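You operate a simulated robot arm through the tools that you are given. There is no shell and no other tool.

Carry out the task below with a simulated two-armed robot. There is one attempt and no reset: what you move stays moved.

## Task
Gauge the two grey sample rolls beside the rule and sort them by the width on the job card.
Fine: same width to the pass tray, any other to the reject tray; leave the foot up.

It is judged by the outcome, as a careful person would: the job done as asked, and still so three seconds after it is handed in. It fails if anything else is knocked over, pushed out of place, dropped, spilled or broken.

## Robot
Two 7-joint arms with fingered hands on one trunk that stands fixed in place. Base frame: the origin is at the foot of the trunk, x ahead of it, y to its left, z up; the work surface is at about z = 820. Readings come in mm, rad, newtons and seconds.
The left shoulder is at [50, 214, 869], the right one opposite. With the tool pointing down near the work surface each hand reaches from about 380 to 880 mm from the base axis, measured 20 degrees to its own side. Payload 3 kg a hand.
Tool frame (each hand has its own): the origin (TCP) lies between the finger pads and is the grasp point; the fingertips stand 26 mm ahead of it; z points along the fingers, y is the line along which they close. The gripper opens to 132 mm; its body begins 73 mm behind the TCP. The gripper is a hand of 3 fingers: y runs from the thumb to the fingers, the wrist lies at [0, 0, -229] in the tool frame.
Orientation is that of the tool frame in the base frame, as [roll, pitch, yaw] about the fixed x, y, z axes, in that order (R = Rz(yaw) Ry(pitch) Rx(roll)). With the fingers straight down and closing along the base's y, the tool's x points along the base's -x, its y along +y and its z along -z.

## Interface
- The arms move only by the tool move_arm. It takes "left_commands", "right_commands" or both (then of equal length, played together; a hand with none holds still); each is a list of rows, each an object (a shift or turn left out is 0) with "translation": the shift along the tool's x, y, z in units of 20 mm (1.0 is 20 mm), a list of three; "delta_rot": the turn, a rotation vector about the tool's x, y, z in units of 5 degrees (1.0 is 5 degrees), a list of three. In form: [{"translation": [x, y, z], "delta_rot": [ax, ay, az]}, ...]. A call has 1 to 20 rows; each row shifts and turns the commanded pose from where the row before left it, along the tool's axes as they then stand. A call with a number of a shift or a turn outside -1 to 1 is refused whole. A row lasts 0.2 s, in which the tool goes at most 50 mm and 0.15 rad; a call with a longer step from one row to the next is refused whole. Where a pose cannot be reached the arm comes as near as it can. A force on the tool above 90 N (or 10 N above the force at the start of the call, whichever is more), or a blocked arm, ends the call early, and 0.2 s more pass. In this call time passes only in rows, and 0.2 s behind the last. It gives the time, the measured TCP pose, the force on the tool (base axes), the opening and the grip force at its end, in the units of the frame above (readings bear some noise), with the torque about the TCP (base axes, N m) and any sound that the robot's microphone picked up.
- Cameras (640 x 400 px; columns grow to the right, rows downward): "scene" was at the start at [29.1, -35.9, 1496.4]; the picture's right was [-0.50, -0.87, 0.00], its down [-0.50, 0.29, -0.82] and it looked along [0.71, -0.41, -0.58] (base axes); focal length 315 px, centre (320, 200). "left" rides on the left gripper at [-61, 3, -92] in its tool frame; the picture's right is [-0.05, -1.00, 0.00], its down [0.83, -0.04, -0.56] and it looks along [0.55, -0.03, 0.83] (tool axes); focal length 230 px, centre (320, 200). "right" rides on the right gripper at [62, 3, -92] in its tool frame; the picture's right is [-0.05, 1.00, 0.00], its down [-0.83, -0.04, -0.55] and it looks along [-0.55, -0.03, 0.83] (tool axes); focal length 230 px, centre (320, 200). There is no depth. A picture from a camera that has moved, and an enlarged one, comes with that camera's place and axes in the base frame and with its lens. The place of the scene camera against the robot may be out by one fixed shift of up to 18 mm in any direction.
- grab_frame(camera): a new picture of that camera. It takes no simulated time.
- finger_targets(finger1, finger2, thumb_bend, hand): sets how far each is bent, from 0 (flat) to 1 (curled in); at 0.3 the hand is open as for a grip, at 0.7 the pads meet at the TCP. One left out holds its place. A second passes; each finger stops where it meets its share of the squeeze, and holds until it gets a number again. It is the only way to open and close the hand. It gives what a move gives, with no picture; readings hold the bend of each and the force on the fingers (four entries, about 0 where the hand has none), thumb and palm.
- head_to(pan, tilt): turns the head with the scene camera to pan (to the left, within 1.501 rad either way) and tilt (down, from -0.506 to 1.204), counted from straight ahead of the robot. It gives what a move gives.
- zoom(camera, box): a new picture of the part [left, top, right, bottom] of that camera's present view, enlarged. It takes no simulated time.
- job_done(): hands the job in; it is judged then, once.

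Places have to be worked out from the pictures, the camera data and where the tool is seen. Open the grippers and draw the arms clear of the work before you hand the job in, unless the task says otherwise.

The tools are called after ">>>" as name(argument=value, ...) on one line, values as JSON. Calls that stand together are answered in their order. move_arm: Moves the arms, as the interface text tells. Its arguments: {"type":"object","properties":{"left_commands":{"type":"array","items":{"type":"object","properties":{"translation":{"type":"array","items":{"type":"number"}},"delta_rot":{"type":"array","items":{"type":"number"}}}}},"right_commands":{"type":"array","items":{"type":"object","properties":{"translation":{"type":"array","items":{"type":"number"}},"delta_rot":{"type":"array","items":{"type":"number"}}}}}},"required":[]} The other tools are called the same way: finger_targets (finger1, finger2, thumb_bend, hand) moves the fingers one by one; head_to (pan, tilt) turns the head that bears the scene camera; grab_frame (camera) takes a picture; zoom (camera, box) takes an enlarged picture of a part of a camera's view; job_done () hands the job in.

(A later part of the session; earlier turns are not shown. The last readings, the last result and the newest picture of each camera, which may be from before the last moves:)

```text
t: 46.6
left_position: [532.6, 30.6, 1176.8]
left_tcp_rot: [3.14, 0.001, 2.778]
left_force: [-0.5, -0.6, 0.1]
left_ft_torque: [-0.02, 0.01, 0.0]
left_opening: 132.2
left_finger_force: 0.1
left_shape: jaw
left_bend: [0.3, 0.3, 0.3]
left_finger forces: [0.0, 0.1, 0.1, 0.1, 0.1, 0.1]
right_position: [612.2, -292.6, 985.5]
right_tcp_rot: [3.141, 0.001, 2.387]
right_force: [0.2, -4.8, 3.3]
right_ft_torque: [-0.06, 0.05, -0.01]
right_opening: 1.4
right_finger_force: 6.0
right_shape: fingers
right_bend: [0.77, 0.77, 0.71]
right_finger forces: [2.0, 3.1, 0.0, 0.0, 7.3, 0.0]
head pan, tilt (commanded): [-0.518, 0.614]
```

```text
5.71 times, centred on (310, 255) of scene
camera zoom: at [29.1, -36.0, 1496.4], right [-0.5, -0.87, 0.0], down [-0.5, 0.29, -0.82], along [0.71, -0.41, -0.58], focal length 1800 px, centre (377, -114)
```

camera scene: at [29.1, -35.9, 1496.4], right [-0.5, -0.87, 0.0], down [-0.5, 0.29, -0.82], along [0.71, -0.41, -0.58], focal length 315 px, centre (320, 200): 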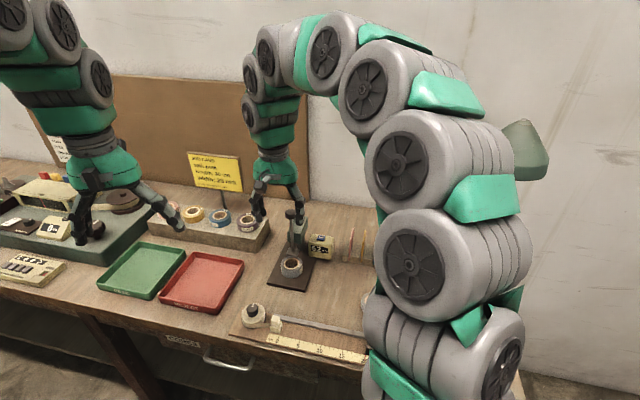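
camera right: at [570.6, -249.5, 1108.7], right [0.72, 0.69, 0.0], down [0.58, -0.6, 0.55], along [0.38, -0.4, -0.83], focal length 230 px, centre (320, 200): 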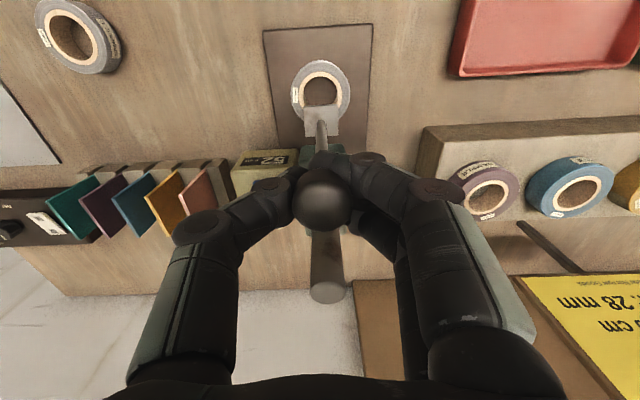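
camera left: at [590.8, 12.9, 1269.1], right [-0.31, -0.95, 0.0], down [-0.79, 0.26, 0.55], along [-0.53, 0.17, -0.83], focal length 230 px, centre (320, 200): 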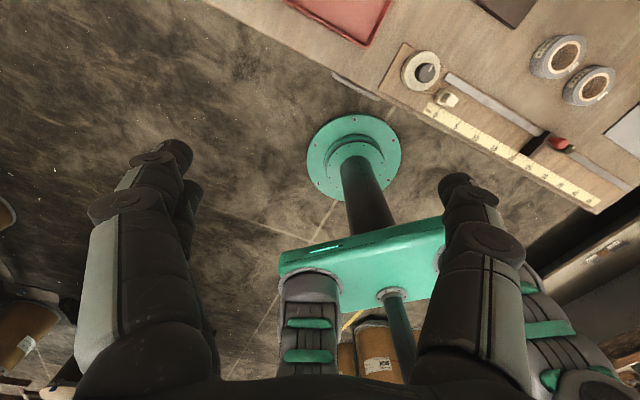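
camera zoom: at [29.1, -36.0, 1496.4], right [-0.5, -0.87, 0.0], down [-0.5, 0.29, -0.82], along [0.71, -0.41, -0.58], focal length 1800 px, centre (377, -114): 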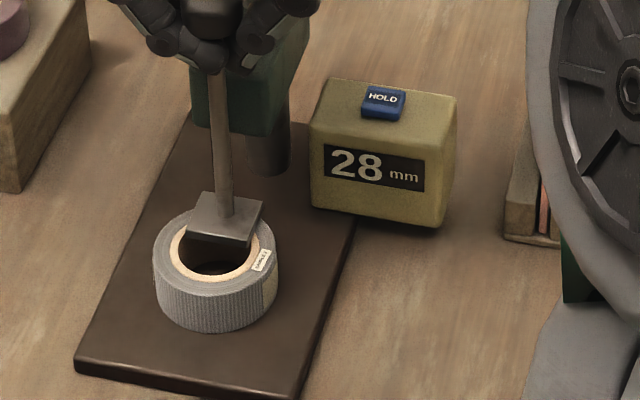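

A 3.3 N upward reaction appears at 28 mm. One more small step to confirm that it stays at 28 under load.

>>> move_arm(right_commands=[{"translation": [0, 0, 0.08]}])

>>> zoom(camera="scene", box=[270, 220, 350, 290])

```text
t: 47.0
left_position: [532.6, 31.0, 1175.9]
left_tcp_rot: [3.14, -0.001, 2.779]
left_force: [-0.5, 0.7, -0.5]
left_ft_torque: [-0.01, 0.01, -0.02]
left_opening: 131.9
left_finger_force: 0.0
left_shape: jaw
left_bend: [0.3, 0.3, 0.3]
left_finger forces: [0.1, 0.1, 0.1, 0.0, 0.0, 0.1]
right_position: [613.0, -292.8, 984.5]
right_tcp_rot: [-3.142, -0.001, 2.388]
right_force: [-1.4, -3.2, 2.4]
right_ft_torque: [-0.04, 0.06, 0.03]
right_opening: 1.2
right_finger_force: 2.8
right_shape: fingers
right_bend: [0.77, 0.77, 0.71]
right_finger forces: [0.0, 0.0, 0.0, 0.0, 6.4, 0.0]
head pan, tilt (commanded): [-0.518, 0.614]
```

```text
5.71 times, centred on (310, 255) of scene
camera zoom: at [29.0, -35.9, 1496.4], right [-0.5, -0.87, 0.0], down [-0.5, 0.29, -0.82], along [0.71, -0.41, -0.58], focal length 1800 px, centre (377, -114)
```

zoom: 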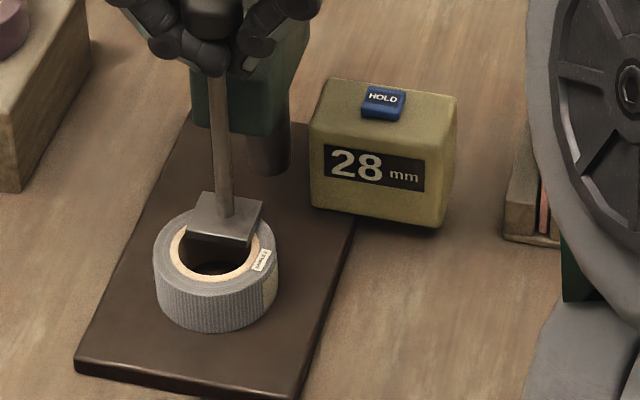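

The hand slid a bit further while the display held 28 mm, so sample 2 is 28 mm: a pass. Now I'll raise the foot by lifting the knob.

>>> move_arm(right_commands=[{"translation": [0, 0, -0.25]}, {"translation": [0, 0, -0.25]}, {"translation": [0, 0, -0.25]}, {"translation": [0, 0, -0.25]}, {"translation": [0, 0, -0.25]}])

>>> zoom(camera="scene", box=[250, 170, 350, 290])

```text
t: 48.2
left_position: [533.0, 31.8, 1175.8]
left_tcp_rot: [-3.141, 0.0, 2.779]
left_force: [0.3, -0.1, 0.0]
left_ft_torque: [0.0, -0.04, -0.01]
left_opening: 131.9
left_finger_force: 0.0
left_shape: jaw
left_bend: [0.3, 0.3, 0.3]
left_finger forces: [0.1, 0.1, 0.0, 0.0, 0.1, 0.0]
right_position: [612.6, -293.7, 1009.4]
right_tcp_rot: [3.141, -0.001, 2.387]
right_force: [-1.4, -3.1, -4.8]
right_ft_torque: [-0.03, 0.04, 0.01]
right_opening: 1.4
right_finger_force: 6.5
right_shape: fingers
right_bend: [0.77, 0.77, 0.69]
right_finger forces: [2.9, 3.4, 0.0, 0.0, 6.8, 0.1]
head pan, tilt (commanded): [-0.518, 0.614]
```

```text
3.33 times, centred on (300, 230) of scene
camera zoom: at [29.1, -36.0, 1496.4], right [-0.5, -0.87, 0.0], down [-0.5, 0.29, -0.82], along [0.71, -0.41, -0.58], focal length 1050 px, centre (387, 100)
```

zoom: 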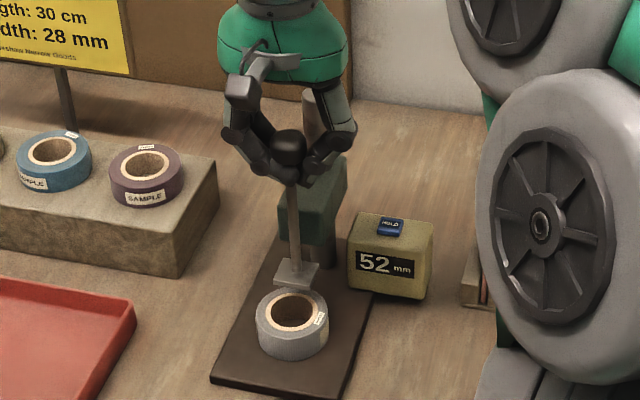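

Back to 52 mm at the top stop. I'll open the fingers and lift the hand clear of the knob.

>>> finger_targets(hand="right", finger1=0.47, finger2=0.47, thumb_bend=0.47)

>>> move_arm(right_commands=[{"translation": [0, 0, -0.7]}, {"translation": [0, 0, -0.95]}, {"translation": [0, 0, -0.95]}, {"translation": [0, 0, -0.95]}])

>>> grab_frame(camera="right")

>>> zoom(camera="scene", box=[250, 170, 350, 290])

```text
t: 49.2
left_position: [531.6, 30.6, 1175.7]
left_tcp_rot: [-3.139, -0.001, 2.779]
left_force: [-1.0, 0.0, -0.3]
left_ft_torque: [0.01, 0.0, -0.02]
left_opening: 132.0
left_finger_force: 0.0
left_shape: jaw
left_bend: [0.3, 0.3, 0.3]
left_finger forces: [0.0, 0.0, 0.0, 0.0, 0.0, 0.0]
right_position: [613.3, -292.7, 1010.0]
right_tcp_rot: [-3.141, 0.001, 2.388]
right_force: [-0.8, 0.2, -0.1]
right_ft_torque: [-0.02, 0.0, 0.02]
right_opening: 77.2
right_finger_force: 0.1
right_shape: fingers
right_bend: [0.47, 0.47, 0.47]
right_finger forces: [0.0, 0.0, 0.0, 0.0, 0.0, 0.1]
head pan, tilt (commanded): [-0.518, 0.614]
```

```text
t: 50.2
left_position: [531.8, 31.4, 1176.6]
left_tcp_rot: [3.141, 0.0, 2.779]
left_force: [-0.2, 0.3, -0.1]
left_ft_torque: [-0.03, 0.01, 0.03]
left_opening: 131.9
left_finger_force: 0.0
left_shape: jaw
left_bend: [0.3, 0.3, 0.3]
left_finger forces: [0.0, 0.0, 0.1, 0.1, 0.1, 0.0]
right_position: [613.4, -294.9, 1079.8]
right_tcp_rot: [-3.141, -0.001, 2.39]
right_force: [0.5, 0.4, 0.3]
right_ft_torque: [-0.01, 0.01, 0.0]
right_opening: 77.5
right_finger_force: 0.1
right_shape: fingers
right_bend: [0.47, 0.47, 0.47]
right_finger forces: [0.0, 0.0, 0.0, 0.0, 0.0, 0.1]
head pan, tilt (commanded): [-0.518, 0.614]
```

```text
taken
camera right: at [570.5, -250.7, 1173.1], right [0.72, 0.69, 0.0], down [0.58, -0.6, 0.55], along [0.38, -0.4, -0.83], focal length 230 px, centre (320, 200)
```

right: 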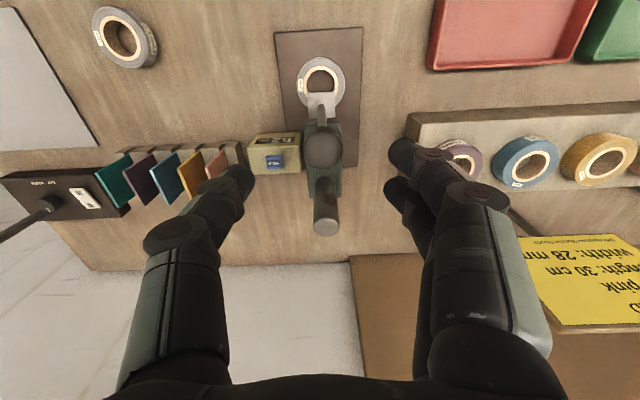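

```text
3.33 times, centred on (300, 230) of scene
camera zoom: at [29.1, -35.9, 1496.4], right [-0.5, -0.87, 0.0], down [-0.5, 0.29, -0.82], along [0.71, -0.41, -0.58], focal length 1050 px, centre (387, 100)
```

zoom: 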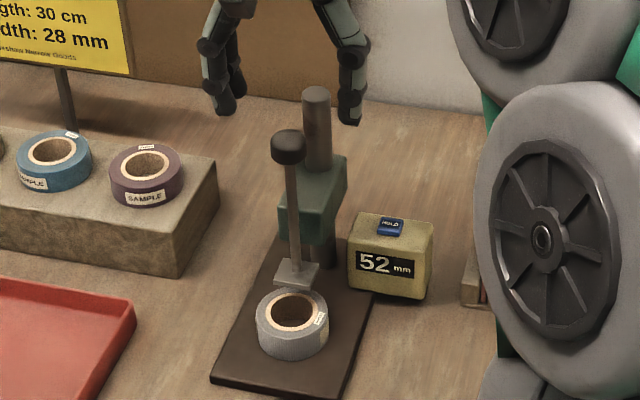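

The foot is up at 52 and the hand is clear. I'll retrace: back off from the knob, tilt 25° again, and descend to the pre-grasp point in front of the roll.

>>> move_arm(right_commands=[{"translation": [0.915, 0.007, -0.025]}, {"translation": [0.915, 0.007, -0.025]}, {"translation": [0.915, 0.007, -0.025]}, {"translation": [0.915, 0.007, -0.025]}, {"delta_rot": [0, -1, 0]}, {"delta_rot": [0, -1, 0]}, {"delta_rot": [0, -1, 0]}, {"delta_rot": [0, -1, 0]}, {"delta_rot": [0, -1, 0]}, {"translation": [0.423, 0, 0.906]}, {"translation": [0.423, 0, 0.906]}, {"translation": [0.423, 0, 0.906]}, {"translation": [0.423, 0, 0.906]}, {"translation": [0.423, 0, 0.906]}, {"translation": [0.423, 0, 0.906]}, {"translation": [0.423, 0, 0.906]}])

>>> grab_frame(camera="right")

```text
t: 53.6
left_position: [532.0, 30.6, 1175.1]
left_tcp_rot: [3.141, 0.0, 2.779]
left_force: [0.1, -0.5, -0.5]
left_ft_torque: [0.0, 0.03, 0.0]
left_opening: 131.8
left_finger_force: 0.0
left_shape: jaw
left_bend: [0.3, 0.3, 0.3]
left_finger forces: [0.0, 0.1, 0.1, 0.0, 0.1, 0.1]
right_position: [559.8, -244.6, 943.2]
right_tcp_rot: [3.14, 0.435, 2.387]
right_force: [0.4, 0.8, -0.3]
right_ft_torque: [0.01, 0.02, 0.03]
right_opening: 77.6
right_finger_force: 0.0
right_shape: fingers
right_bend: [0.47, 0.47, 0.47]
right_finger forces: [0.1, 0.0, 0.0, 0.0, 0.1, 0.0]
head pan, tilt (commanded): [-0.518, 0.614]
```

```text
taken
camera right: at [493.7, -177.6, 1000.7], right [0.72, 0.7, 0.02], down [0.35, -0.39, 0.85], along [0.6, -0.61, -0.52], focal length 230 px, centre (320, 200)
```

right: 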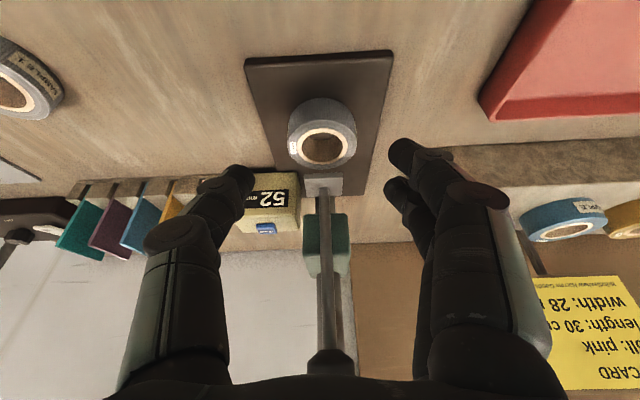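

The roll solves to about (597,-277), consistent with where I left it. I'll advance along the approach axis to the grasp pose, fingers either side of roll and foot.

>>> move_arm(right_commands=[{"translation": [0, 0, 0.9]}, {"translation": [0, 0, 0.9]}, {"translation": [0, 0, 0.9]}, {"translation": [0, 0, 0.9]}, {"translation": [0, 0, 0.4]}])

>>> grab_frame(camera="right")

```text
t: 54.8
left_position: [532.4, 31.2, 1177.1]
left_tcp_rot: [3.14, 0.001, 2.778]
left_force: [-0.9, 0.4, -0.3]
left_ft_torque: [0.01, 0.0, 0.0]
left_opening: 131.7
left_finger_force: 0.1
left_shape: jaw
left_bend: [0.3, 0.3, 0.3]
left_finger forces: [0.1, 0.0, 0.0, 0.0, 0.1, 0.0]
right_position: [585.9, -266.3, 870.6]
right_tcp_rot: [3.141, 0.437, 2.387]
right_force: [0.0, 0.6, -1.4]
right_ft_torque: [-0.01, -0.01, -0.02]
right_opening: 77.5
right_finger_force: 0.1
right_shape: fingers
right_bend: [0.47, 0.47, 0.47]
right_finger forces: [0.0, 0.0, 0.0, 0.0, 0.0, 0.0]
head pan, tilt (commanded): [-0.518, 0.614]
```

```text
taken
camera right: at [518.8, -199.3, 928.1], right [0.72, 0.7, 0.02], down [0.35, -0.39, 0.85], along [0.6, -0.61, -0.52], focal length 230 px, centre (320, 200)
```

right: 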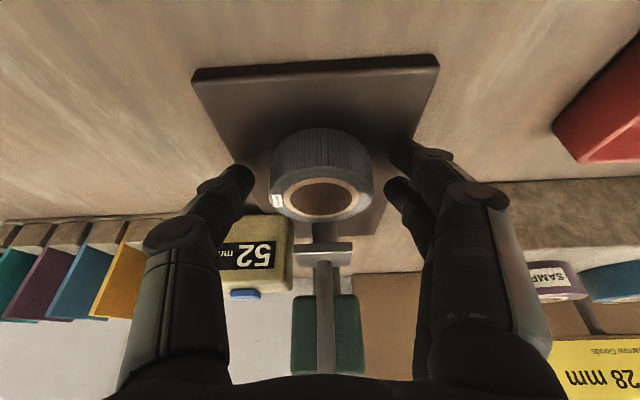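

Same view as at release. Closing to grip the roll.

>>> finger_targets(hand="right", finger1=0.6, finger2=0.6, thumb_bend=0.6)

>>> move_arm(right_commands=[{"translation": [-0.07, 0, -0.16]}, {"translation": [0.385, 0, -0.18]}, {"translation": [0.385, 0, -0.18]}])

>>> grab_frame(camera="right")

```text
t: 55.8
left_position: [532.9, 30.4, 1175.6]
left_tcp_rot: [3.141, 0.0, 2.779]
left_force: [-0.2, -0.3, 0.2]
left_ft_torque: [0.01, -0.02, 0.01]
left_opening: 131.8
left_finger_force: 0.0
left_shape: jaw
left_bend: [0.3, 0.3, 0.3]
left_finger forces: [0.0, 0.0, 0.0, 0.1, 0.0, 0.0]
right_position: [584.6, -265.9, 870.8]
right_tcp_rot: [-3.141, 0.436, 2.388]
right_force: [-0.4, -0.5, 0.0]
right_ft_torque: [0.01, -0.01, 0.0]
right_opening: 51.7
right_finger_force: 6.8
right_shape: fingers
right_bend: [0.56, 0.53, 0.56]
right_finger forces: [2.5, 5.1, 0.0, 0.1, 7.6, 0.1]
head pan, tilt (commanded): [-0.518, 0.614]
```

```text
t: 56.6
left_position: [532.0, 30.9, 1175.6]
left_tcp_rot: [3.141, 0.0, 2.779]
left_force: [-0.5, 0.7, 0.7]
left_ft_torque: [0.02, 0.03, -0.01]
left_opening: 131.7
left_finger_force: 0.1
left_shape: jaw
left_bend: [0.3, 0.3, 0.3]
left_finger forces: [0.0, 0.0, 0.1, 0.0, 0.1, 0.0]
right_position: [572.5, -254.5, 873.6]
right_tcp_rot: [-3.142, 0.433, 2.387]
right_force: [1.1, -0.6, -0.8]
right_ft_torque: [0.0, -0.02, 0.02]
right_opening: 51.7
right_finger_force: 7.3
right_shape: fingers
right_bend: [0.56, 0.53, 0.56]
right_finger forces: [2.5, 5.0, 0.0, 0.0, 7.6, 0.0]
head pan, tilt (commanded): [-0.518, 0.614]
```

```text
taken
camera right: at [505.3, -187.2, 930.9], right [0.72, 0.7, 0.02], down [0.35, -0.39, 0.85], along [0.6, -0.61, -0.52], focal length 230 px, centre (320, 200)
```

right: 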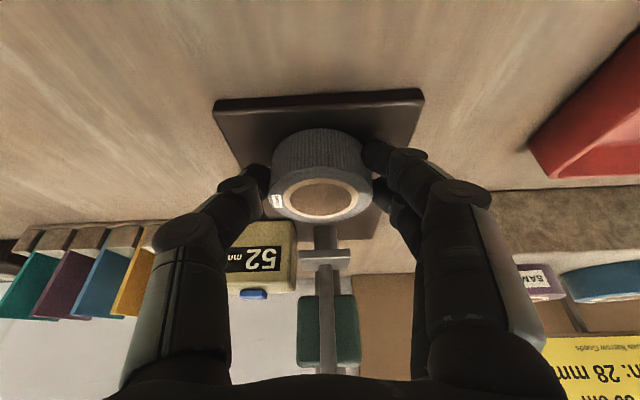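

The roll is gripped, lifted 3 mm and drawing out in front of the foot. Before crossing to the trays I'll move the idle left arm well to the left so the right forearm has room, and at the same time back the roll out and raise it.

>>> move_arm(right_commands=[{"translation": [0.453, 0, -0.2115]}, {"translation": [0.453, 0, -0.2115]}, {"translation": [0.453, 0, -0.2115]}, {"translation": [0.453, 0, -0.2115]}, {"translation": [0.453, 0, -0.2115]}, {"translation": [-0.423, 0, -0.906]}, {"translation": [-0.423, 0, -0.906]}, {"translation": [-0.423, 0, -0.906]}, {"translation": [-0.423, 0, -0.906]}, {"translation": [-0.423, 0, -0.906]}, {"translation": [0, 0, 0]}, {"translation": [0, 0, 0]}], left_commands=[{"translation": [0.595, 0.98, -0.083]}, {"translation": [0.595, 0.98, -0.083]}, {"translation": [0.595, 0.98, -0.083]}, {"translation": [0.595, 0.98, -0.083]}, {"translation": [0.595, 0.98, -0.083]}, {"translation": [0.595, 0.98, -0.083]}, {"translation": [0.595, 0.98, -0.083]}, {"translation": [0.595, 0.98, -0.083]}, {"translation": [0.595, 0.98, -0.083]}, {"translation": [0.595, 0.98, -0.083]}, {"translation": [0.595, 0.98, -0.083]}, {"translation": [0.595, 0.98, -0.083]}])

>>> grab_frame(camera="right")

>>> grab_frame(camera="scene")

```text
t: 59.2
left_position: [481.8, 301.1, 1195.3]
left_tcp_rot: [-3.141, 0.0, 2.777]
left_force: [0.1, 0.1, -0.2]
left_ft_torque: [0.01, 0.0, -0.01]
left_opening: 131.8
left_finger_force: 0.0
left_shape: jaw
left_bend: [0.3, 0.3, 0.3]
left_finger forces: [0.0, 0.1, 0.0, 0.1, 0.1, 0.1]
right_position: [534.7, -221.1, 975.0]
right_tcp_rot: [-3.14, 0.435, 2.387]
right_force: [-0.5, 0.4, 0.8]
right_ft_torque: [-0.01, 0.02, -0.02]
right_opening: 51.3
right_finger_force: 7.7
right_shape: fingers
right_bend: [0.56, 0.53, 0.56]
right_finger forces: [2.5, 5.1, 0.0, 0.1, 7.5, 0.0]
head pan, tilt (commanded): [-0.518, 0.614]
```

```text
taken
camera right: at [468.0, -153.2, 1032.5], right [0.72, 0.7, 0.02], down [0.35, -0.39, 0.85], along [0.6, -0.61, -0.52], focal length 230 px, centre (320, 200)
```

right: 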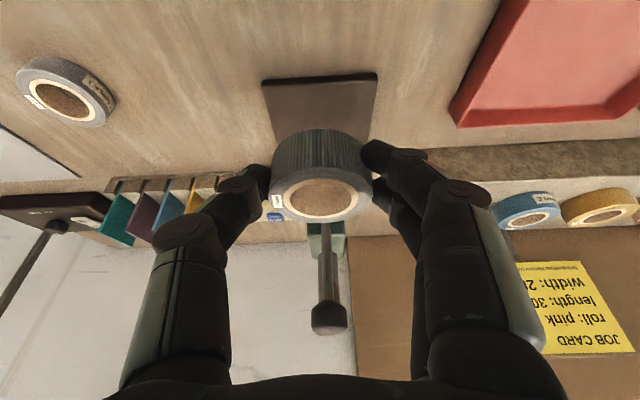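

```text
taken
camera scene: at [29.1, -35.9, 1496.4], right [-0.5, -0.87, 0.0], down [-0.5, 0.29, -0.82], along [0.71, -0.41, -0.58], focal length 315 px, centre (320, 200)
```

scene: 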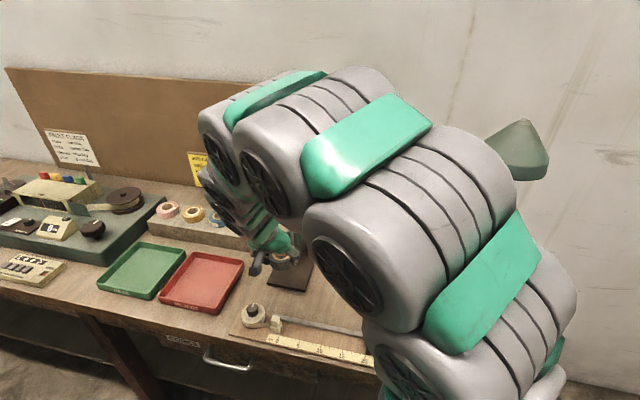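

The roll is held clear at z=975 and the left arm is out of the way. I'll swing the hand 53° about the vertical (azimuth +10°) for the reach across to the green pass tray.

>>> move_arm(right_commands=[{"delta_rot": [-0.407, 0, -0.873]}, {"delta_rot": [-0.407, 0, -0.873]}, {"delta_rot": [-0.407, 0, -0.873]}, {"delta_rot": [-0.407, 0, -0.873]}, {"delta_rot": [-0.407, 0, -0.873]}, {"delta_rot": [-0.407, 0, -0.873]}, {"delta_rot": [-0.407, 0, -0.873]}, {"delta_rot": [-0.407, 0, -0.873]}, {"delta_rot": [-0.407, 0, -0.873]}, {"delta_rot": [-0.407, 0, -0.873]}, {"delta_rot": [-0.407, 0, -0.873]}])

>>> grab_frame(camera="right")

```text
t: 61.6
left_position: [480.9, 300.1, 1196.0]
left_tcp_rot: [3.141, -0.001, 2.778]
left_force: [1.0, -0.4, -0.5]
left_ft_torque: [-0.01, -0.02, 0.0]
left_opening: 131.7
left_finger_force: 0.0
left_shape: jaw
left_bend: [0.3, 0.3, 0.3]
left_finger forces: [0.1, 0.0, 0.0, 0.0, 0.0, 0.1]
right_position: [536.7, -220.8, 974.7]
right_tcp_rot: [-3.141, 0.436, -2.967]
right_force: [-0.6, -0.1, -0.7]
right_ft_torque: [0.01, 0.02, 0.01]
right_opening: 51.4
right_finger_force: 7.2
right_shape: fingers
right_bend: [0.56, 0.53, 0.56]
right_finger forces: [2.3, 4.9, 0.0, 0.0, 7.4, 0.1]
head pan, tilt (commanded): [-0.518, 0.614]
```

```text
taken
camera right: at [442.4, -233.4, 1031.4], right [-0.13, 0.99, 0.02], down [0.52, 0.05, 0.85], along [0.85, 0.12, -0.52], focal length 230 px, centre (320, 200)
```

right: 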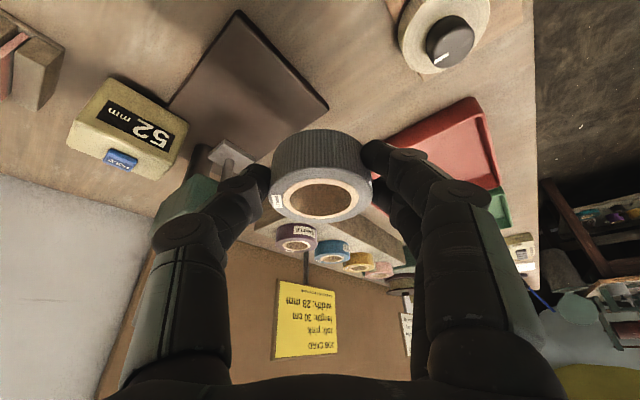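

Held steady at azimuth +10°. I'll carry the roll over the red tray toward the green tray, halfway first.

>>> move_arm(right_commands=[{"translation": [-0.878, 0.919, 0.508]}, {"translation": [-0.878, 0.919, 0.508]}, {"translation": [-0.878, 0.919, 0.508]}, {"translation": [-0.878, 0.919, 0.508]}, {"translation": [-0.878, 0.919, 0.508]}, {"translation": [-0.878, 0.919, 0.508]}, {"translation": [-0.878, 0.919, 0.508]}])

>>> grab_frame(camera="right")

>>> grab_frame(camera="scene")

```text
t: 63.2
left_position: [482.0, 301.7, 1194.6]
left_tcp_rot: [-3.141, 0.001, 2.776]
left_force: [-0.8, 0.9, 1.1]
left_ft_torque: [0.01, 0.01, -0.04]
left_opening: 131.7
left_finger_force: 0.1
left_shape: jaw
left_bend: [0.3, 0.3, 0.3]
left_finger forces: [0.1, 0.1, 0.1, 0.0, 0.1, 0.0]
right_position: [653.1, -67.7, 958.7]
right_tcp_rot: [3.141, 0.434, -2.968]
right_force: [-0.2, -0.1, -0.2]
right_ft_torque: [0.03, 0.01, 0.01]
right_opening: 51.1
right_finger_force: 7.1
right_shape: fingers
right_bend: [0.56, 0.53, 0.56]
right_finger forces: [2.5, 4.9, 0.0, 0.0, 7.3, 0.1]
head pan, tilt (commanded): [-0.518, 0.614]
```

```text
taken
camera right: at [559.9, -80.4, 1017.4], right [-0.12, 0.99, 0.02], down [0.52, 0.05, 0.85], along [0.85, 0.12, -0.52], focal length 230 px, centre (320, 200)
```

right: 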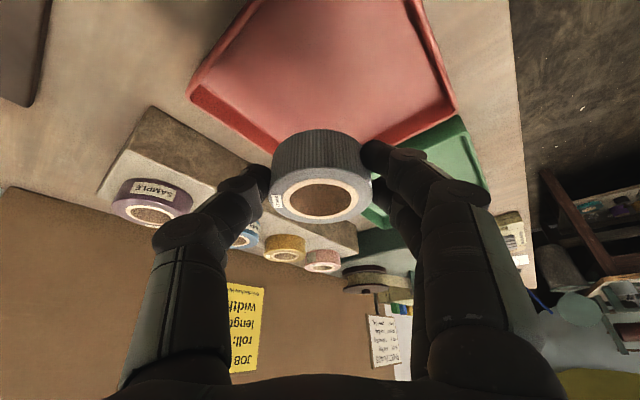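

```text
taken
camera scene: at [29.1, -35.9, 1496.4], right [-0.5, -0.87, 0.0], down [-0.5, 0.29, -0.82], along [0.71, -0.41, -0.58], focal length 315 px, centre (320, 200)
```

scene: 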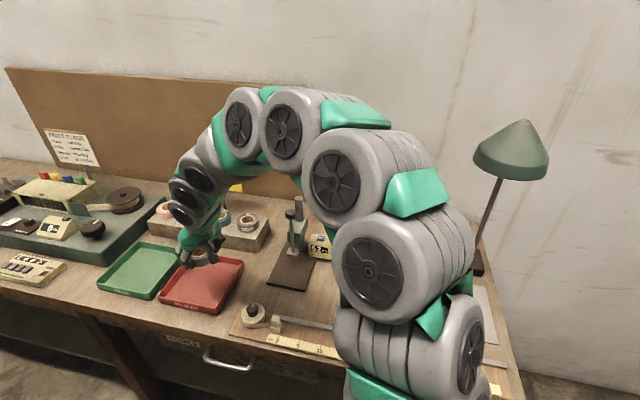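

All clear; the hand is over the red tray. Continue the second half to above the green tray.

>>> move_arm(right_commands=[{"translation": [-0.878, 0.919, 0.508]}, {"translation": [-0.878, 0.919, 0.508]}, {"translation": [-0.878, 0.919, 0.508]}, {"translation": [-0.878, 0.919, 0.508]}, {"translation": [-0.878, 0.919, 0.508]}, {"translation": [-0.878, 0.919, 0.508]}, {"translation": [-0.878, 0.919, 0.508]}])

>>> grab_frame(camera="right")

>>> zoom(camera="scene", box=[80, 180, 270, 320])

```text
t: 64.8
left_position: [481.3, 301.4, 1195.3]
left_tcp_rot: [3.141, 0.0, 2.78]
left_force: [-0.2, -0.4, 0.3]
left_ft_torque: [-0.02, -0.01, -0.04]
left_opening: 131.9
left_finger_force: 0.1
left_shape: jaw
left_bend: [0.3, 0.3, 0.3]
left_finger forces: [0.0, 0.1, 0.0, 0.1, 0.0, 0.0]
right_position: [769.1, 83.2, 948.1]
right_tcp_rot: [-3.139, 0.436, -2.968]
right_force: [0.5, 0.1, -0.8]
right_ft_torque: [0.01, -0.01, -0.04]
right_opening: 50.7
right_finger_force: 6.9
right_shape: fingers
right_bend: [0.57, 0.53, 0.56]
right_finger forces: [2.4, 4.7, 0.0, 0.0, 7.1, 0.0]
head pan, tilt (commanded): [-0.518, 0.614]
```

```text
taken
camera right: at [676.2, 70.7, 1006.4], right [-0.12, 0.99, 0.02], down [0.52, 0.05, 0.85], along [0.85, 0.12, -0.52], focal length 230 px, centre (320, 200)
```

right: 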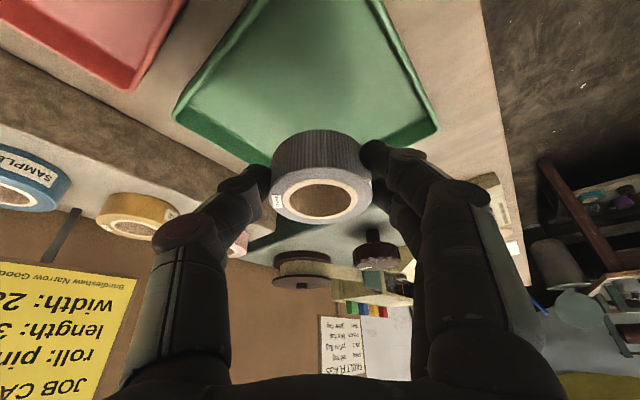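

```text
2.86 times, centred on (175, 250) of scene
camera zoom: at [29.1, -35.9, 1496.4], right [-0.5, -0.87, 0.0], down [-0.5, 0.29, -0.82], along [0.71, -0.41, -0.58], focal length 900 px, centre (734, 57)
```

zoom: 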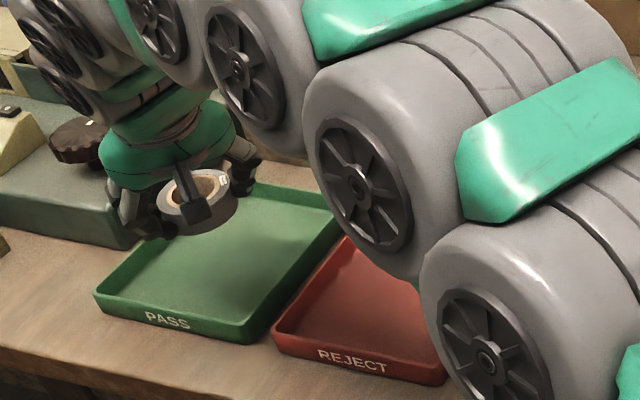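

The green tray's corners solve to roughly (692,81), (806,200), (930,88), (816,-31), so the roll is inside but a bit near the front wall for the fingers. I'll shift it 20 mm deeper while lowering to about 10 mm above the floor.

>>> move_arm(right_commands=[{"translation": [-0.272, -0.4, 0.127]}, {"translation": [-0.272, -0.4, 0.127]}, {"translation": [0.423, 0, 0.906]}, {"translation": [0.423, 0, 0.906]}, {"translation": [0.423, 0, 0.906]}, {"translation": [0.296, 0, 0.634]}])

>>> grab_frame(camera="right")

>>> zoom(camera="scene", box=[80, 180, 270, 320])

```text
t: 66.2
left_position: [481.2, 302.0, 1195.2]
left_tcp_rot: [3.14, -0.002, 2.779]
left_force: [0.4, -0.4, 0.7]
left_ft_torque: [0.0, 0.01, 0.02]
left_opening: 131.8
left_finger_force: 0.1
left_shape: jaw
left_bend: [0.3, 0.3, 0.3]
left_finger forces: [0.0, 0.0, 0.0, 0.1, 0.1, 0.0]
right_position: [786.5, 67.8, 877.3]
right_tcp_rot: [3.14, 0.435, -2.97]
right_force: [0.1, 0.2, 0.3]
right_ft_torque: [0.0, 0.02, -0.05]
right_opening: 50.9
right_finger_force: 6.6
right_shape: fingers
right_bend: [0.57, 0.53, 0.56]
right_finger forces: [2.4, 4.8, 0.0, 0.1, 7.1, 0.0]
head pan, tilt (commanded): [-0.518, 0.614]
```

```text
taken
camera right: at [692.6, 55.0, 933.4], right [-0.12, 0.99, 0.02], down [0.52, 0.05, 0.85], along [0.85, 0.12, -0.52], focal length 230 px, centre (320, 200)
```

right: 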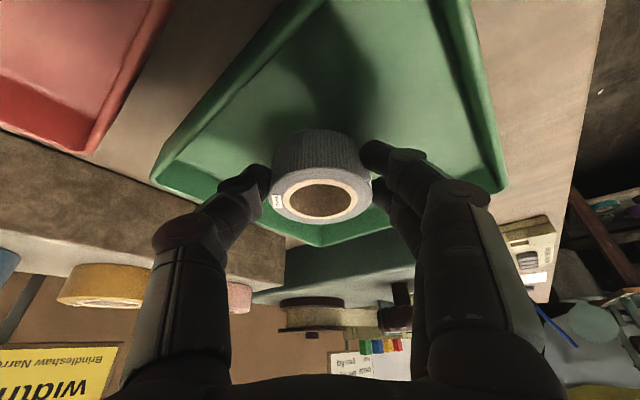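

```text
2.86 times, centred on (175, 250) of scene
camera zoom: at [29.1, -35.9, 1496.4], right [-0.5, -0.87, 0.0], down [-0.5, 0.29, -0.82], along [0.71, -0.41, -0.58], focal length 900 px, centre (734, 57)
```

zoom: 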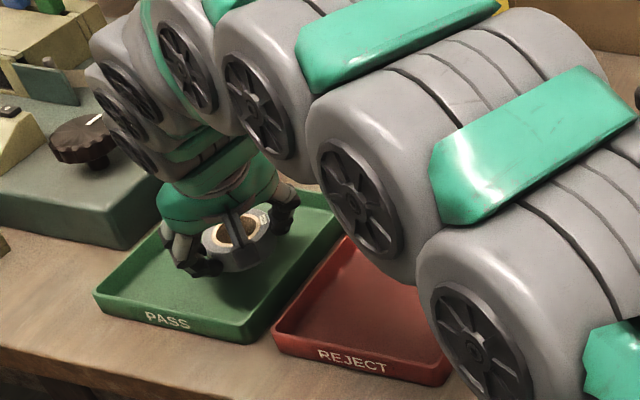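

The roll is well within the green tray. I'll lower 9 mm more, then feel for the floor in small steps.

>>> move_arm(right_commands=[{"translation": [0.095, 0, 0.204]}, {"translation": [0.095, 0, 0.204]}])

>>> move_arm(right_commands=[{"translation": [0.042, 0, 0.09]}, {"translation": [0.021, 0, 0.045]}])

```text
t: 66.8
left_position: [482.8, 301.8, 1195.2]
left_tcp_rot: [-3.141, -0.001, 2.779]
left_force: [0.3, 0.6, -0.5]
left_ft_torque: [-0.01, 0.0, 0.02]
left_opening: 131.7
left_finger_force: 0.0
left_shape: jaw
left_bend: [0.3, 0.3, 0.3]
left_finger forces: [0.0, 0.0, 0.0, 0.0, 0.0, 0.0]
right_position: [785.7, 67.4, 865.2]
right_tcp_rot: [3.141, 0.437, -2.97]
right_force: [0.2, -0.5, -1.1]
right_ft_torque: [0.01, 0.01, 0.0]
right_opening: 50.7
right_finger_force: 6.7
right_shape: fingers
right_bend: [0.57, 0.53, 0.56]
right_finger forces: [2.3, 4.8, 0.1, 0.0, 7.0, 0.0]
head pan, tilt (commanded): [-0.518, 0.614]
```

```text
t: 67.4
left_position: [481.8, 301.5, 1194.5]
left_tcp_rot: [3.14, 0.002, 2.779]
left_force: [-0.4, 0.4, -0.2]
left_ft_torque: [-0.03, -0.02, -0.01]
left_opening: 131.9
left_finger_force: 0.0
left_shape: jaw
left_bend: [0.3, 0.3, 0.3]
left_finger forces: [0.0, 0.0, 0.1, 0.0, 0.0, 0.1]
right_position: [786.4, 67.3, 863.8]
right_tcp_rot: [3.141, 0.439, -2.969]
right_force: [1.0, 0.3, 4.8]
right_ft_torque: [-0.01, -0.06, 0.02]
right_opening: 50.3
right_finger_force: 7.9
right_shape: fingers
right_bend: [0.57, 0.53, 0.57]
right_finger forces: [2.7, 5.5, 0.1, 0.0, 7.2, 0.0]
head pan, tilt (commanded): [-0.518, 0.614]
```

A 4.8 N reaction shows the roll is on the tray floor. I'll open the fingers and back out along the approach direction.

>>> finger_targets(hand="right", finger1=0.48, finger2=0.48, thumb_bend=0.48)

>>> move_arm(right_commands=[{"translation": [0, 0, -0.4]}, {"translation": [0, 0, -0.8]}, {"translation": [0, 0, -0.95]}, {"translation": [0, 0, -0.95]}, {"translation": [0, 0, -0.95]}])

>>> grab_frame(camera="right")

>>> zoom(camera="scene", box=[80, 180, 270, 320])

```text
t: 68.4
left_position: [481.3, 302.0, 1195.1]
left_tcp_rot: [-3.141, 0.0, 2.777]
left_force: [-0.1, 0.2, 0.0]
left_ft_torque: [0.01, -0.02, 0.02]
left_opening: 131.8
left_finger_force: 0.1
left_shape: jaw
left_bend: [0.3, 0.3, 0.3]
left_finger forces: [0.0, 0.0, 0.0, 0.0, 0.0, 0.1]
right_position: [786.1, 68.0, 862.9]
right_tcp_rot: [-3.14, 0.437, -2.969]
right_force: [0.3, 0.5, 0.3]
right_ft_torque: [-0.03, -0.01, -0.02]
right_opening: 74.0
right_finger_force: 0.1
right_shape: fingers
right_bend: [0.48, 0.48, 0.48]
right_finger forces: [0.0, 0.1, 0.0, 0.0, 0.0, 0.1]
head pan, tilt (commanded): [-0.518, 0.614]
```

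```text
t: 69.6
left_position: [480.3, 301.5, 1195.1]
left_tcp_rot: [-3.14, 0.0, 2.78]
left_force: [0.3, 0.3, 0.7]
left_ft_torque: [0.0, -0.02, 0.01]
left_opening: 131.8
left_finger_force: 0.1
left_shape: jaw
left_bend: [0.3, 0.3, 0.3]
left_finger forces: [0.0, 0.1, 0.0, 0.0, 0.1, 0.0]
right_position: [751.7, 63.5, 934.8]
right_tcp_rot: [3.141, 0.436, -2.971]
right_force: [-0.2, 0.4, 0.0]
right_ft_torque: [0.0, -0.02, -0.01]
right_opening: 74.1
right_finger_force: 0.0
right_shape: fingers
right_bend: [0.48, 0.48, 0.48]
right_finger forces: [0.0, 0.1, 0.1, 0.0, 0.0, 0.0]
head pan, tilt (commanded): [-0.518, 0.614]
```

```text
taken
camera right: at [658.7, 50.9, 992.5], right [-0.12, 0.99, 0.02], down [0.52, 0.05, 0.85], along [0.85, 0.12, -0.52], focal length 230 px, centre (320, 200)
```

right: 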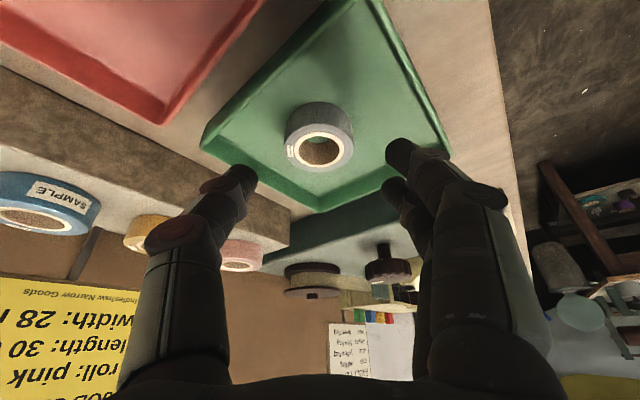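

```text
2.86 times, centred on (175, 250) of scene
camera zoom: at [29.1, -35.9, 1496.4], right [-0.5, -0.87, 0.0], down [-0.5, 0.29, -0.82], along [0.71, -0.41, -0.58], focal length 900 px, centre (734, 57)
```

zoom: 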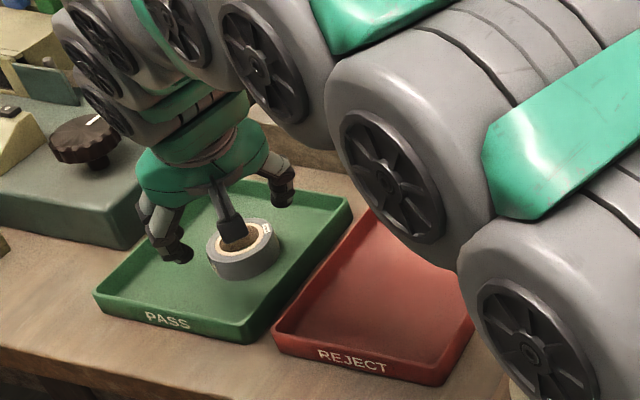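

Sample 2 lies flat in the pass tray. Now for sample 1: raise the hand, return it to vertical at azimuth 0, and travel back toward (394,-409).

>>> move_arm(right_commands=[{"translation": [-0.423, 0, -0.906]}, {"translation": [-0.423, 0, -0.906]}, {"translation": [-0.423, 0, -0.906]}, {"translation": [-0.423, 0, -0.906]}, {"translation": [-0.423, 0, -0.906]}, {"translation": [-0.423, 0, -0.906]}, {"delta_rot": [0, 1, 0]}, {"delta_rot": [0, 1, 0]}, {"delta_rot": [0, 1, 0]}, {"delta_rot": [0, 1, 0]}, {"delta_rot": [0, 1, 0]}, {"delta_rot": [0, 0, 0.98]}, {"delta_rot": [0, 0, 0.98]}])

>>> move_arm(right_commands=[{"translation": [0.746, -0.983, 0]}, {"translation": [0.746, -0.983, 0]}, {"translation": [0.746, -0.983, 0]}, {"translation": [0.746, -0.983, 0]}, {"translation": [0.746, -0.983, 0]}, {"translation": [0.746, -0.983, 0]}, {"translation": [0.746, -0.983, 0]}, {"translation": [0.746, -0.983, 0]}, {"translation": [0.746, -0.983, 0]}, {"translation": [0.746, -0.983, 0]}, {"translation": [0.746, -0.983, 0]}, {"translation": [0.746, -0.983, 0]}])

>>> grab_frame(camera="right")

>>> grab_frame(camera="scene")

```text
t: 72.4
left_position: [481.1, 301.2, 1194.9]
left_tcp_rot: [-3.141, 0.0, 2.779]
left_force: [-0.2, -0.1, -0.7]
left_ft_torque: [0.0, -0.02, 0.0]
left_opening: 131.4
left_finger_force: 0.0
left_shape: jaw
left_bend: [0.3, 0.3, 0.3]
left_finger forces: [0.1, 0.0, 0.0, 0.0, 0.1, 0.1]
right_position: [752.3, 61.7, 1055.0]
right_tcp_rot: [3.128, 0.085, -3.141]
right_force: [-0.3, 0.0, -0.6]
right_ft_torque: [0.01, 0.01, -0.02]
right_opening: 74.1
right_finger_force: 0.1
right_shape: fingers
right_bend: [0.48, 0.48, 0.48]
right_finger forces: [0.0, 0.0, 0.0, 0.1, 0.0, 0.1]
right hand out of reach, approached as far as the arm can: row 11
head pan, tilt (commanded): [-0.518, 0.614]
```

```text
t: 75.0
left_position: [481.5, 300.6, 1194.7]
left_tcp_rot: [-3.14, 0.002, 2.78]
left_force: [-0.1, -0.3, -0.2]
left_ft_torque: [-0.02, 0.02, 0.01]
left_opening: 131.9
left_finger_force: 0.0
left_shape: jaw
left_bend: [0.3, 0.3, 0.3]
left_finger forces: [0.0, 0.1, 0.0, 0.1, 0.0, 0.0]
right_position: [572.3, -174.5, 1036.3]
right_tcp_rot: [3.125, 0.085, -3.141]
right_force: [0.8, 0.4, -0.3]
right_ft_torque: [-0.02, 0.0, -0.04]
right_opening: 73.8
right_finger_force: 0.1
right_shape: fingers
right_bend: [0.48, 0.48, 0.48]
right_finger forces: [0.0, 0.0, 0.0, 0.0, 0.0, 0.1]
head pan, tilt (commanded): [-0.518, 0.614]
```

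```text
taken
camera right: at [503.5, -171.9, 1122.5], right [0.05, 1.0, 0.02], down [0.78, -0.05, 0.62], along [0.62, -0.02, -0.78], focal length 230 px, centre (320, 200)
```

right: 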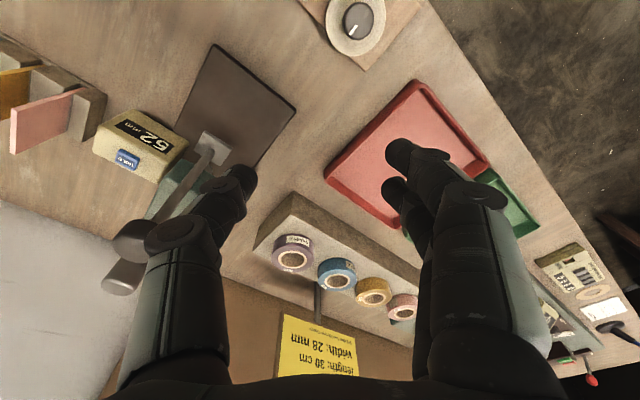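

```text
taken
camera scene: at [29.1, -35.9, 1496.4], right [-0.5, -0.87, 0.0], down [-0.5, 0.29, -0.82], along [0.71, -0.41, -0.58], focal length 315 px, centre (320, 200)
```

scene: 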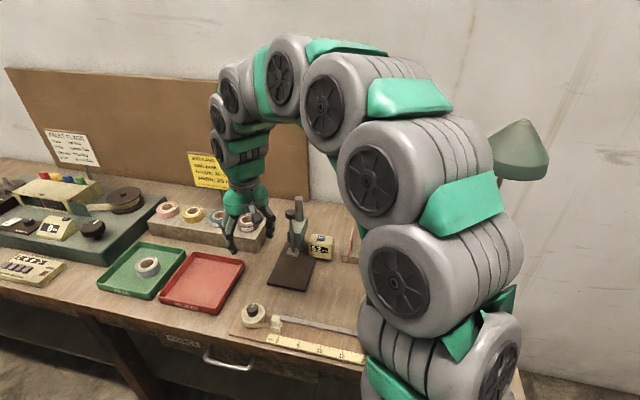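

One tilt row was out of reach, so the hand still leans 5°; position is (572,-175,1036), all clear. I'll square it up and continue toward sample 1.

>>> move_arm(right_commands=[{"delta_rot": [0, 0.974, 0]}, {"delta_rot": [0.19, 0, 0]}, {"translation": [0.742, -0.977, 0]}, {"translation": [0.742, -0.977, 0]}, {"translation": [0.742, -0.977, 0]}, {"translation": [0.742, -0.977, 0]}, {"translation": [0.742, -0.977, 0]}, {"translation": [0.742, -0.977, 0]}, {"translation": [0.742, -0.977, 0]}, {"translation": [0.742, -0.977, 0]}, {"translation": [0.742, -0.977, 0]}, {"translation": [0.742, -0.977, 0]}, {"translation": [0.742, -0.977, 0]}, {"translation": [0.742, -0.977, 0]}])

>>> grab_frame(camera="right")

```text
t: 78.0
left_position: [481.5, 301.2, 1194.5]
left_tcp_rot: [3.141, 0.002, 2.777]
left_force: [-0.6, 0.0, -0.6]
left_ft_torque: [-0.02, 0.03, -0.01]
left_opening: 131.7
left_finger_force: 0.0
left_shape: jaw
left_bend: [0.3, 0.3, 0.3]
left_finger forces: [0.0, 0.0, 0.1, 0.0, 0.0, 0.0]
right_position: [395.8, -409.1, 1038.3]
right_tcp_rot: [3.141, 0.0, -3.139]
right_force: [-0.9, 0.3, -0.3]
right_ft_torque: [-0.01, -0.01, -0.01]
right_opening: 74.2
right_finger_force: 0.1
right_shape: fingers
right_bend: [0.48, 0.48, 0.48]
right_finger forces: [0.0, 0.0, 0.0, 0.0, 0.0, 0.0]
head pan, tilt (commanded): [-0.518, 0.614]
```

```text
taken
camera right: at [335.0, -405.7, 1130.4], right [0.05, 1.0, 0.0], down [0.83, -0.04, 0.56], along [0.55, -0.03, -0.83], focal length 230 px, centre (320, 200)
```

right: 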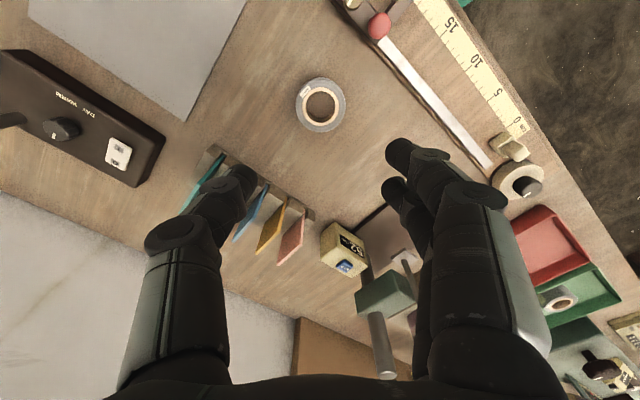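

Sample 1 solves to about (391,-409), almost under the TCP. I'll open a little wider and descend to z≈880.

>>> finger_targets(hand="right", finger1=0.43, finger2=0.43, thumb_bend=0.43)

>>> move_arm(right_commands=[{"translation": [0.02, 0, 0.985]}, {"translation": [0.02, 0, 0.985]}, {"translation": [0.02, 0, 0.985]}, {"translation": [0.02, 0, 0.985]}, {"translation": [0.02, 0, 0.985]}, {"translation": [0.02, 0, 0.985]}, {"translation": [0.02, 0, 0.985]}, {"translation": [0.02, 0, 0.985]}])

>>> grab_frame(camera="right")

>>> zoom(camera="scene", box=[310, 240, 430, 340])

```text
t: 79.0
left_position: [481.3, 301.2, 1194.3]
left_tcp_rot: [-3.141, 0.0, 2.778]
left_force: [0.5, 0.5, -0.3]
left_ft_torque: [0.01, 0.0, -0.03]
left_opening: 131.7
left_finger_force: 0.1
left_shape: jaw
left_bend: [0.3, 0.3, 0.3]
left_finger forces: [0.0, 0.0, 0.0, 0.0, 0.0, 0.1]
right_position: [397.5, -409.1, 1037.7]
right_tcp_rot: [-3.141, 0.0, -3.139]
right_force: [1.1, -0.8, -0.3]
right_ft_torque: [-0.01, 0.01, -0.02]
right_opening: 90.6
right_finger_force: 0.0
right_shape: fingers
right_bend: [0.43, 0.43, 0.43]
right_finger forces: [0.0, 0.1, 0.0, 0.0, 0.0, 0.1]
head pan, tilt (commanded): [-0.518, 0.614]
```

```text
t: 80.8
left_position: [481.3, 301.0, 1196.2]
left_tcp_rot: [-3.141, 0.0, 2.779]
left_force: [-0.7, 0.4, 0.6]
left_ft_torque: [0.04, -0.03, -0.01]
left_opening: 132.2
left_finger_force: 0.1
left_shape: jaw
left_bend: [0.3, 0.3, 0.3]
left_finger forces: [0.0, 0.0, 0.0, 0.0, 0.0, 0.0]
right_position: [396.0, -411.1, 880.4]
right_tcp_rot: [-3.139, -0.001, -3.141]
right_force: [0.0, 0.2, 0.0]
right_ft_torque: [0.0, 0.0, -0.02]
right_opening: 90.8
right_finger_force: 0.1
right_shape: fingers
right_bend: [0.43, 0.43, 0.43]
right_finger forces: [0.0, 0.0, 0.0, 0.0, 0.1, 0.1]
head pan, tilt (commanded): [-0.518, 0.614]
```

```text
taken
camera right: at [334.0, -407.9, 971.8], right [0.05, 1.0, 0.0], down [0.83, -0.04, 0.56], along [0.56, -0.03, -0.83], focal length 230 px, centre (320, 200)
```

right: 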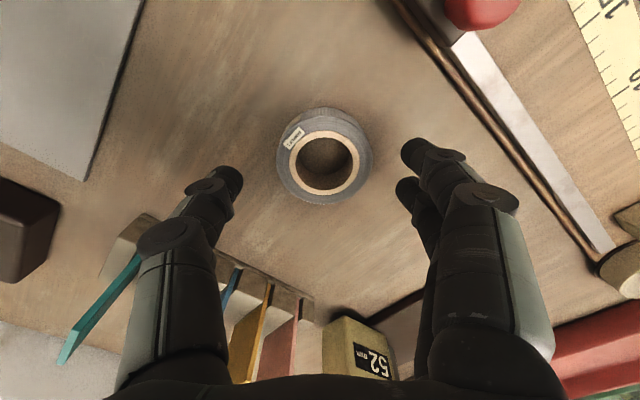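

```text
4.00 times, centred on (370, 290) of scene
camera zoom: at [29.1, -35.9, 1496.4], right [-0.5, -0.87, 0.0], down [-0.5, 0.29, -0.82], along [0.71, -0.41, -0.58], focal length 1260 px, centre (120, -160)
```

zoom: 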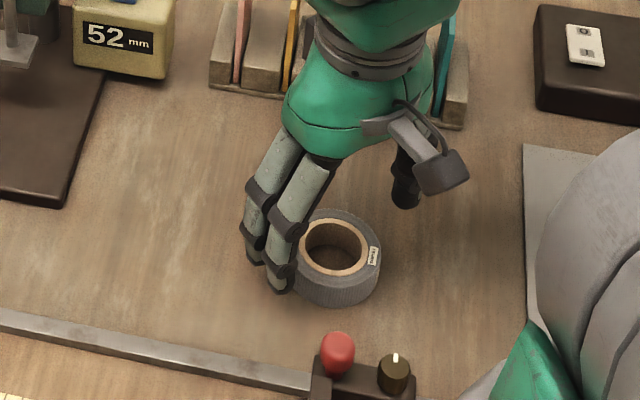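

Sample 1 is at about (393,-409), centred. Descending the last 26 mm to z≈854 with a 2 mm trim.

>>> move_arm(right_commands=[{"translation": [0.06, 0.03, 0.66]}, {"translation": [0.06, 0.03, 0.66]}])

>>> grab_frame(camera="right")

```text
t: 81.4
left_position: [480.2, 302.5, 1195.9]
left_tcp_rot: [3.141, 0.0, 2.779]
left_force: [-0.6, -0.1, -0.5]
left_ft_torque: [0.01, 0.01, 0.0]
left_opening: 131.9
left_finger_force: 0.0
left_shape: jaw
left_bend: [0.3, 0.3, 0.3]
left_finger forces: [0.0, 0.0, 0.0, 0.1, 0.0, 0.0]
right_position: [391.6, -408.8, 853.9]
right_tcp_rot: [-3.141, -0.002, -3.14]
right_force: [0.6, -0.4, -1.2]
right_ft_torque: [0.03, 0.03, -0.03]
right_opening: 90.7
right_finger_force: 0.1
right_shape: fingers
right_bend: [0.43, 0.43, 0.43]
right_finger forces: [0.0, 0.1, 0.0, 0.2, 0.0, 0.0]
head pan, tilt (commanded): [-0.518, 0.614]
```

```text
taken
camera right: at [331.2, -405.1, 946.3], right [0.05, 1.0, 0.0], down [0.83, -0.04, 0.55], along [0.55, -0.03, -0.83], focal length 230 px, centre (320, 200)
```

right: 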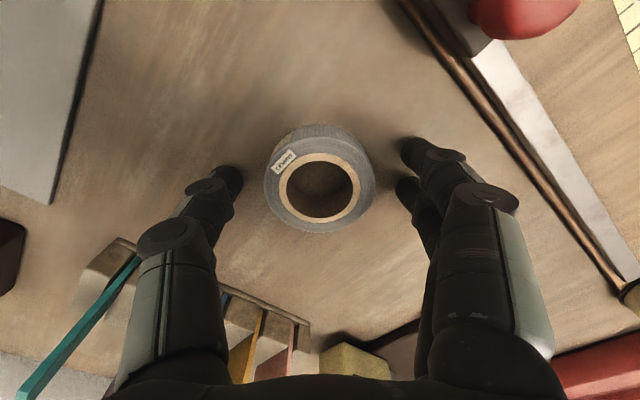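

The roll centre is at x≈395, 3 mm ahead of the TCP. I'll trim forward 3 mm and close.

>>> move_arm(right_commands=[{"translation": [-0.15, 0, 0.03]}])

>>> finger_targets(hand="right", finger1=0.6, finger2=0.6, thumb_bend=0.6)

>>> grab_frame(camera="right")

```text
t: 81.8
left_position: [480.9, 302.5, 1194.7]
left_tcp_rot: [3.14, 0.0, 2.779]
left_force: [0.2, 0.5, -0.4]
left_ft_torque: [0.01, 0.03, 0.02]
left_opening: 131.9
left_finger_force: 0.0
left_shape: jaw
left_bend: [0.3, 0.3, 0.3]
left_finger forces: [0.0, 0.1, 0.1, 0.0, 0.1, 0.0]
right_position: [395.5, -408.1, 853.3]
right_tcp_rot: [-3.14, 0.0, -3.14]
right_force: [1.0, -0.1, -0.9]
right_ft_torque: [-0.01, 0.02, -0.02]
right_opening: 91.0
right_finger_force: 0.1
right_shape: fingers
right_bend: [0.43, 0.43, 0.43]
right_finger forces: [0.0, 0.1, 0.0, 0.0, 0.1, 0.0]
head pan, tilt (commanded): [-0.518, 0.614]
```

```text
t: 82.8
left_position: [481.6, 301.1, 1196.2]
left_tcp_rot: [-3.142, 0.001, 2.778]
left_force: [-0.1, 0.1, -0.6]
left_ft_torque: [0.02, 0.01, 0.04]
left_opening: 131.8
left_finger_force: 0.1
left_shape: jaw
left_bend: [0.3, 0.3, 0.3]
left_finger forces: [0.1, 0.0, 0.0, 0.0, 0.0, 0.0]
right_position: [395.1, -408.2, 853.6]
right_tcp_rot: [-3.139, -0.001, -3.139]
right_force: [0.0, -0.8, -0.4]
right_ft_torque: [0.06, 0.0, -0.02]
right_opening: 56.1
right_finger_force: 8.9
right_shape: fingers
right_bend: [0.54, 0.54, 0.56]
right_finger forces: [4.4, 4.8, 0.0, 0.0, 8.6, 0.0]
head pan, tilt (commanded): [-0.518, 0.614]
```

```text
taken
camera right: at [333.5, -404.9, 944.9], right [0.05, 1.0, 0.0], down [0.83, -0.04, 0.56], along [0.55, -0.03, -0.83], focal length 230 px, centre (320, 200)
```

right: 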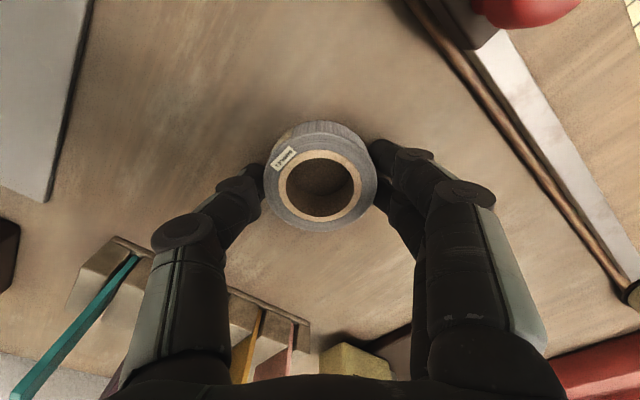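

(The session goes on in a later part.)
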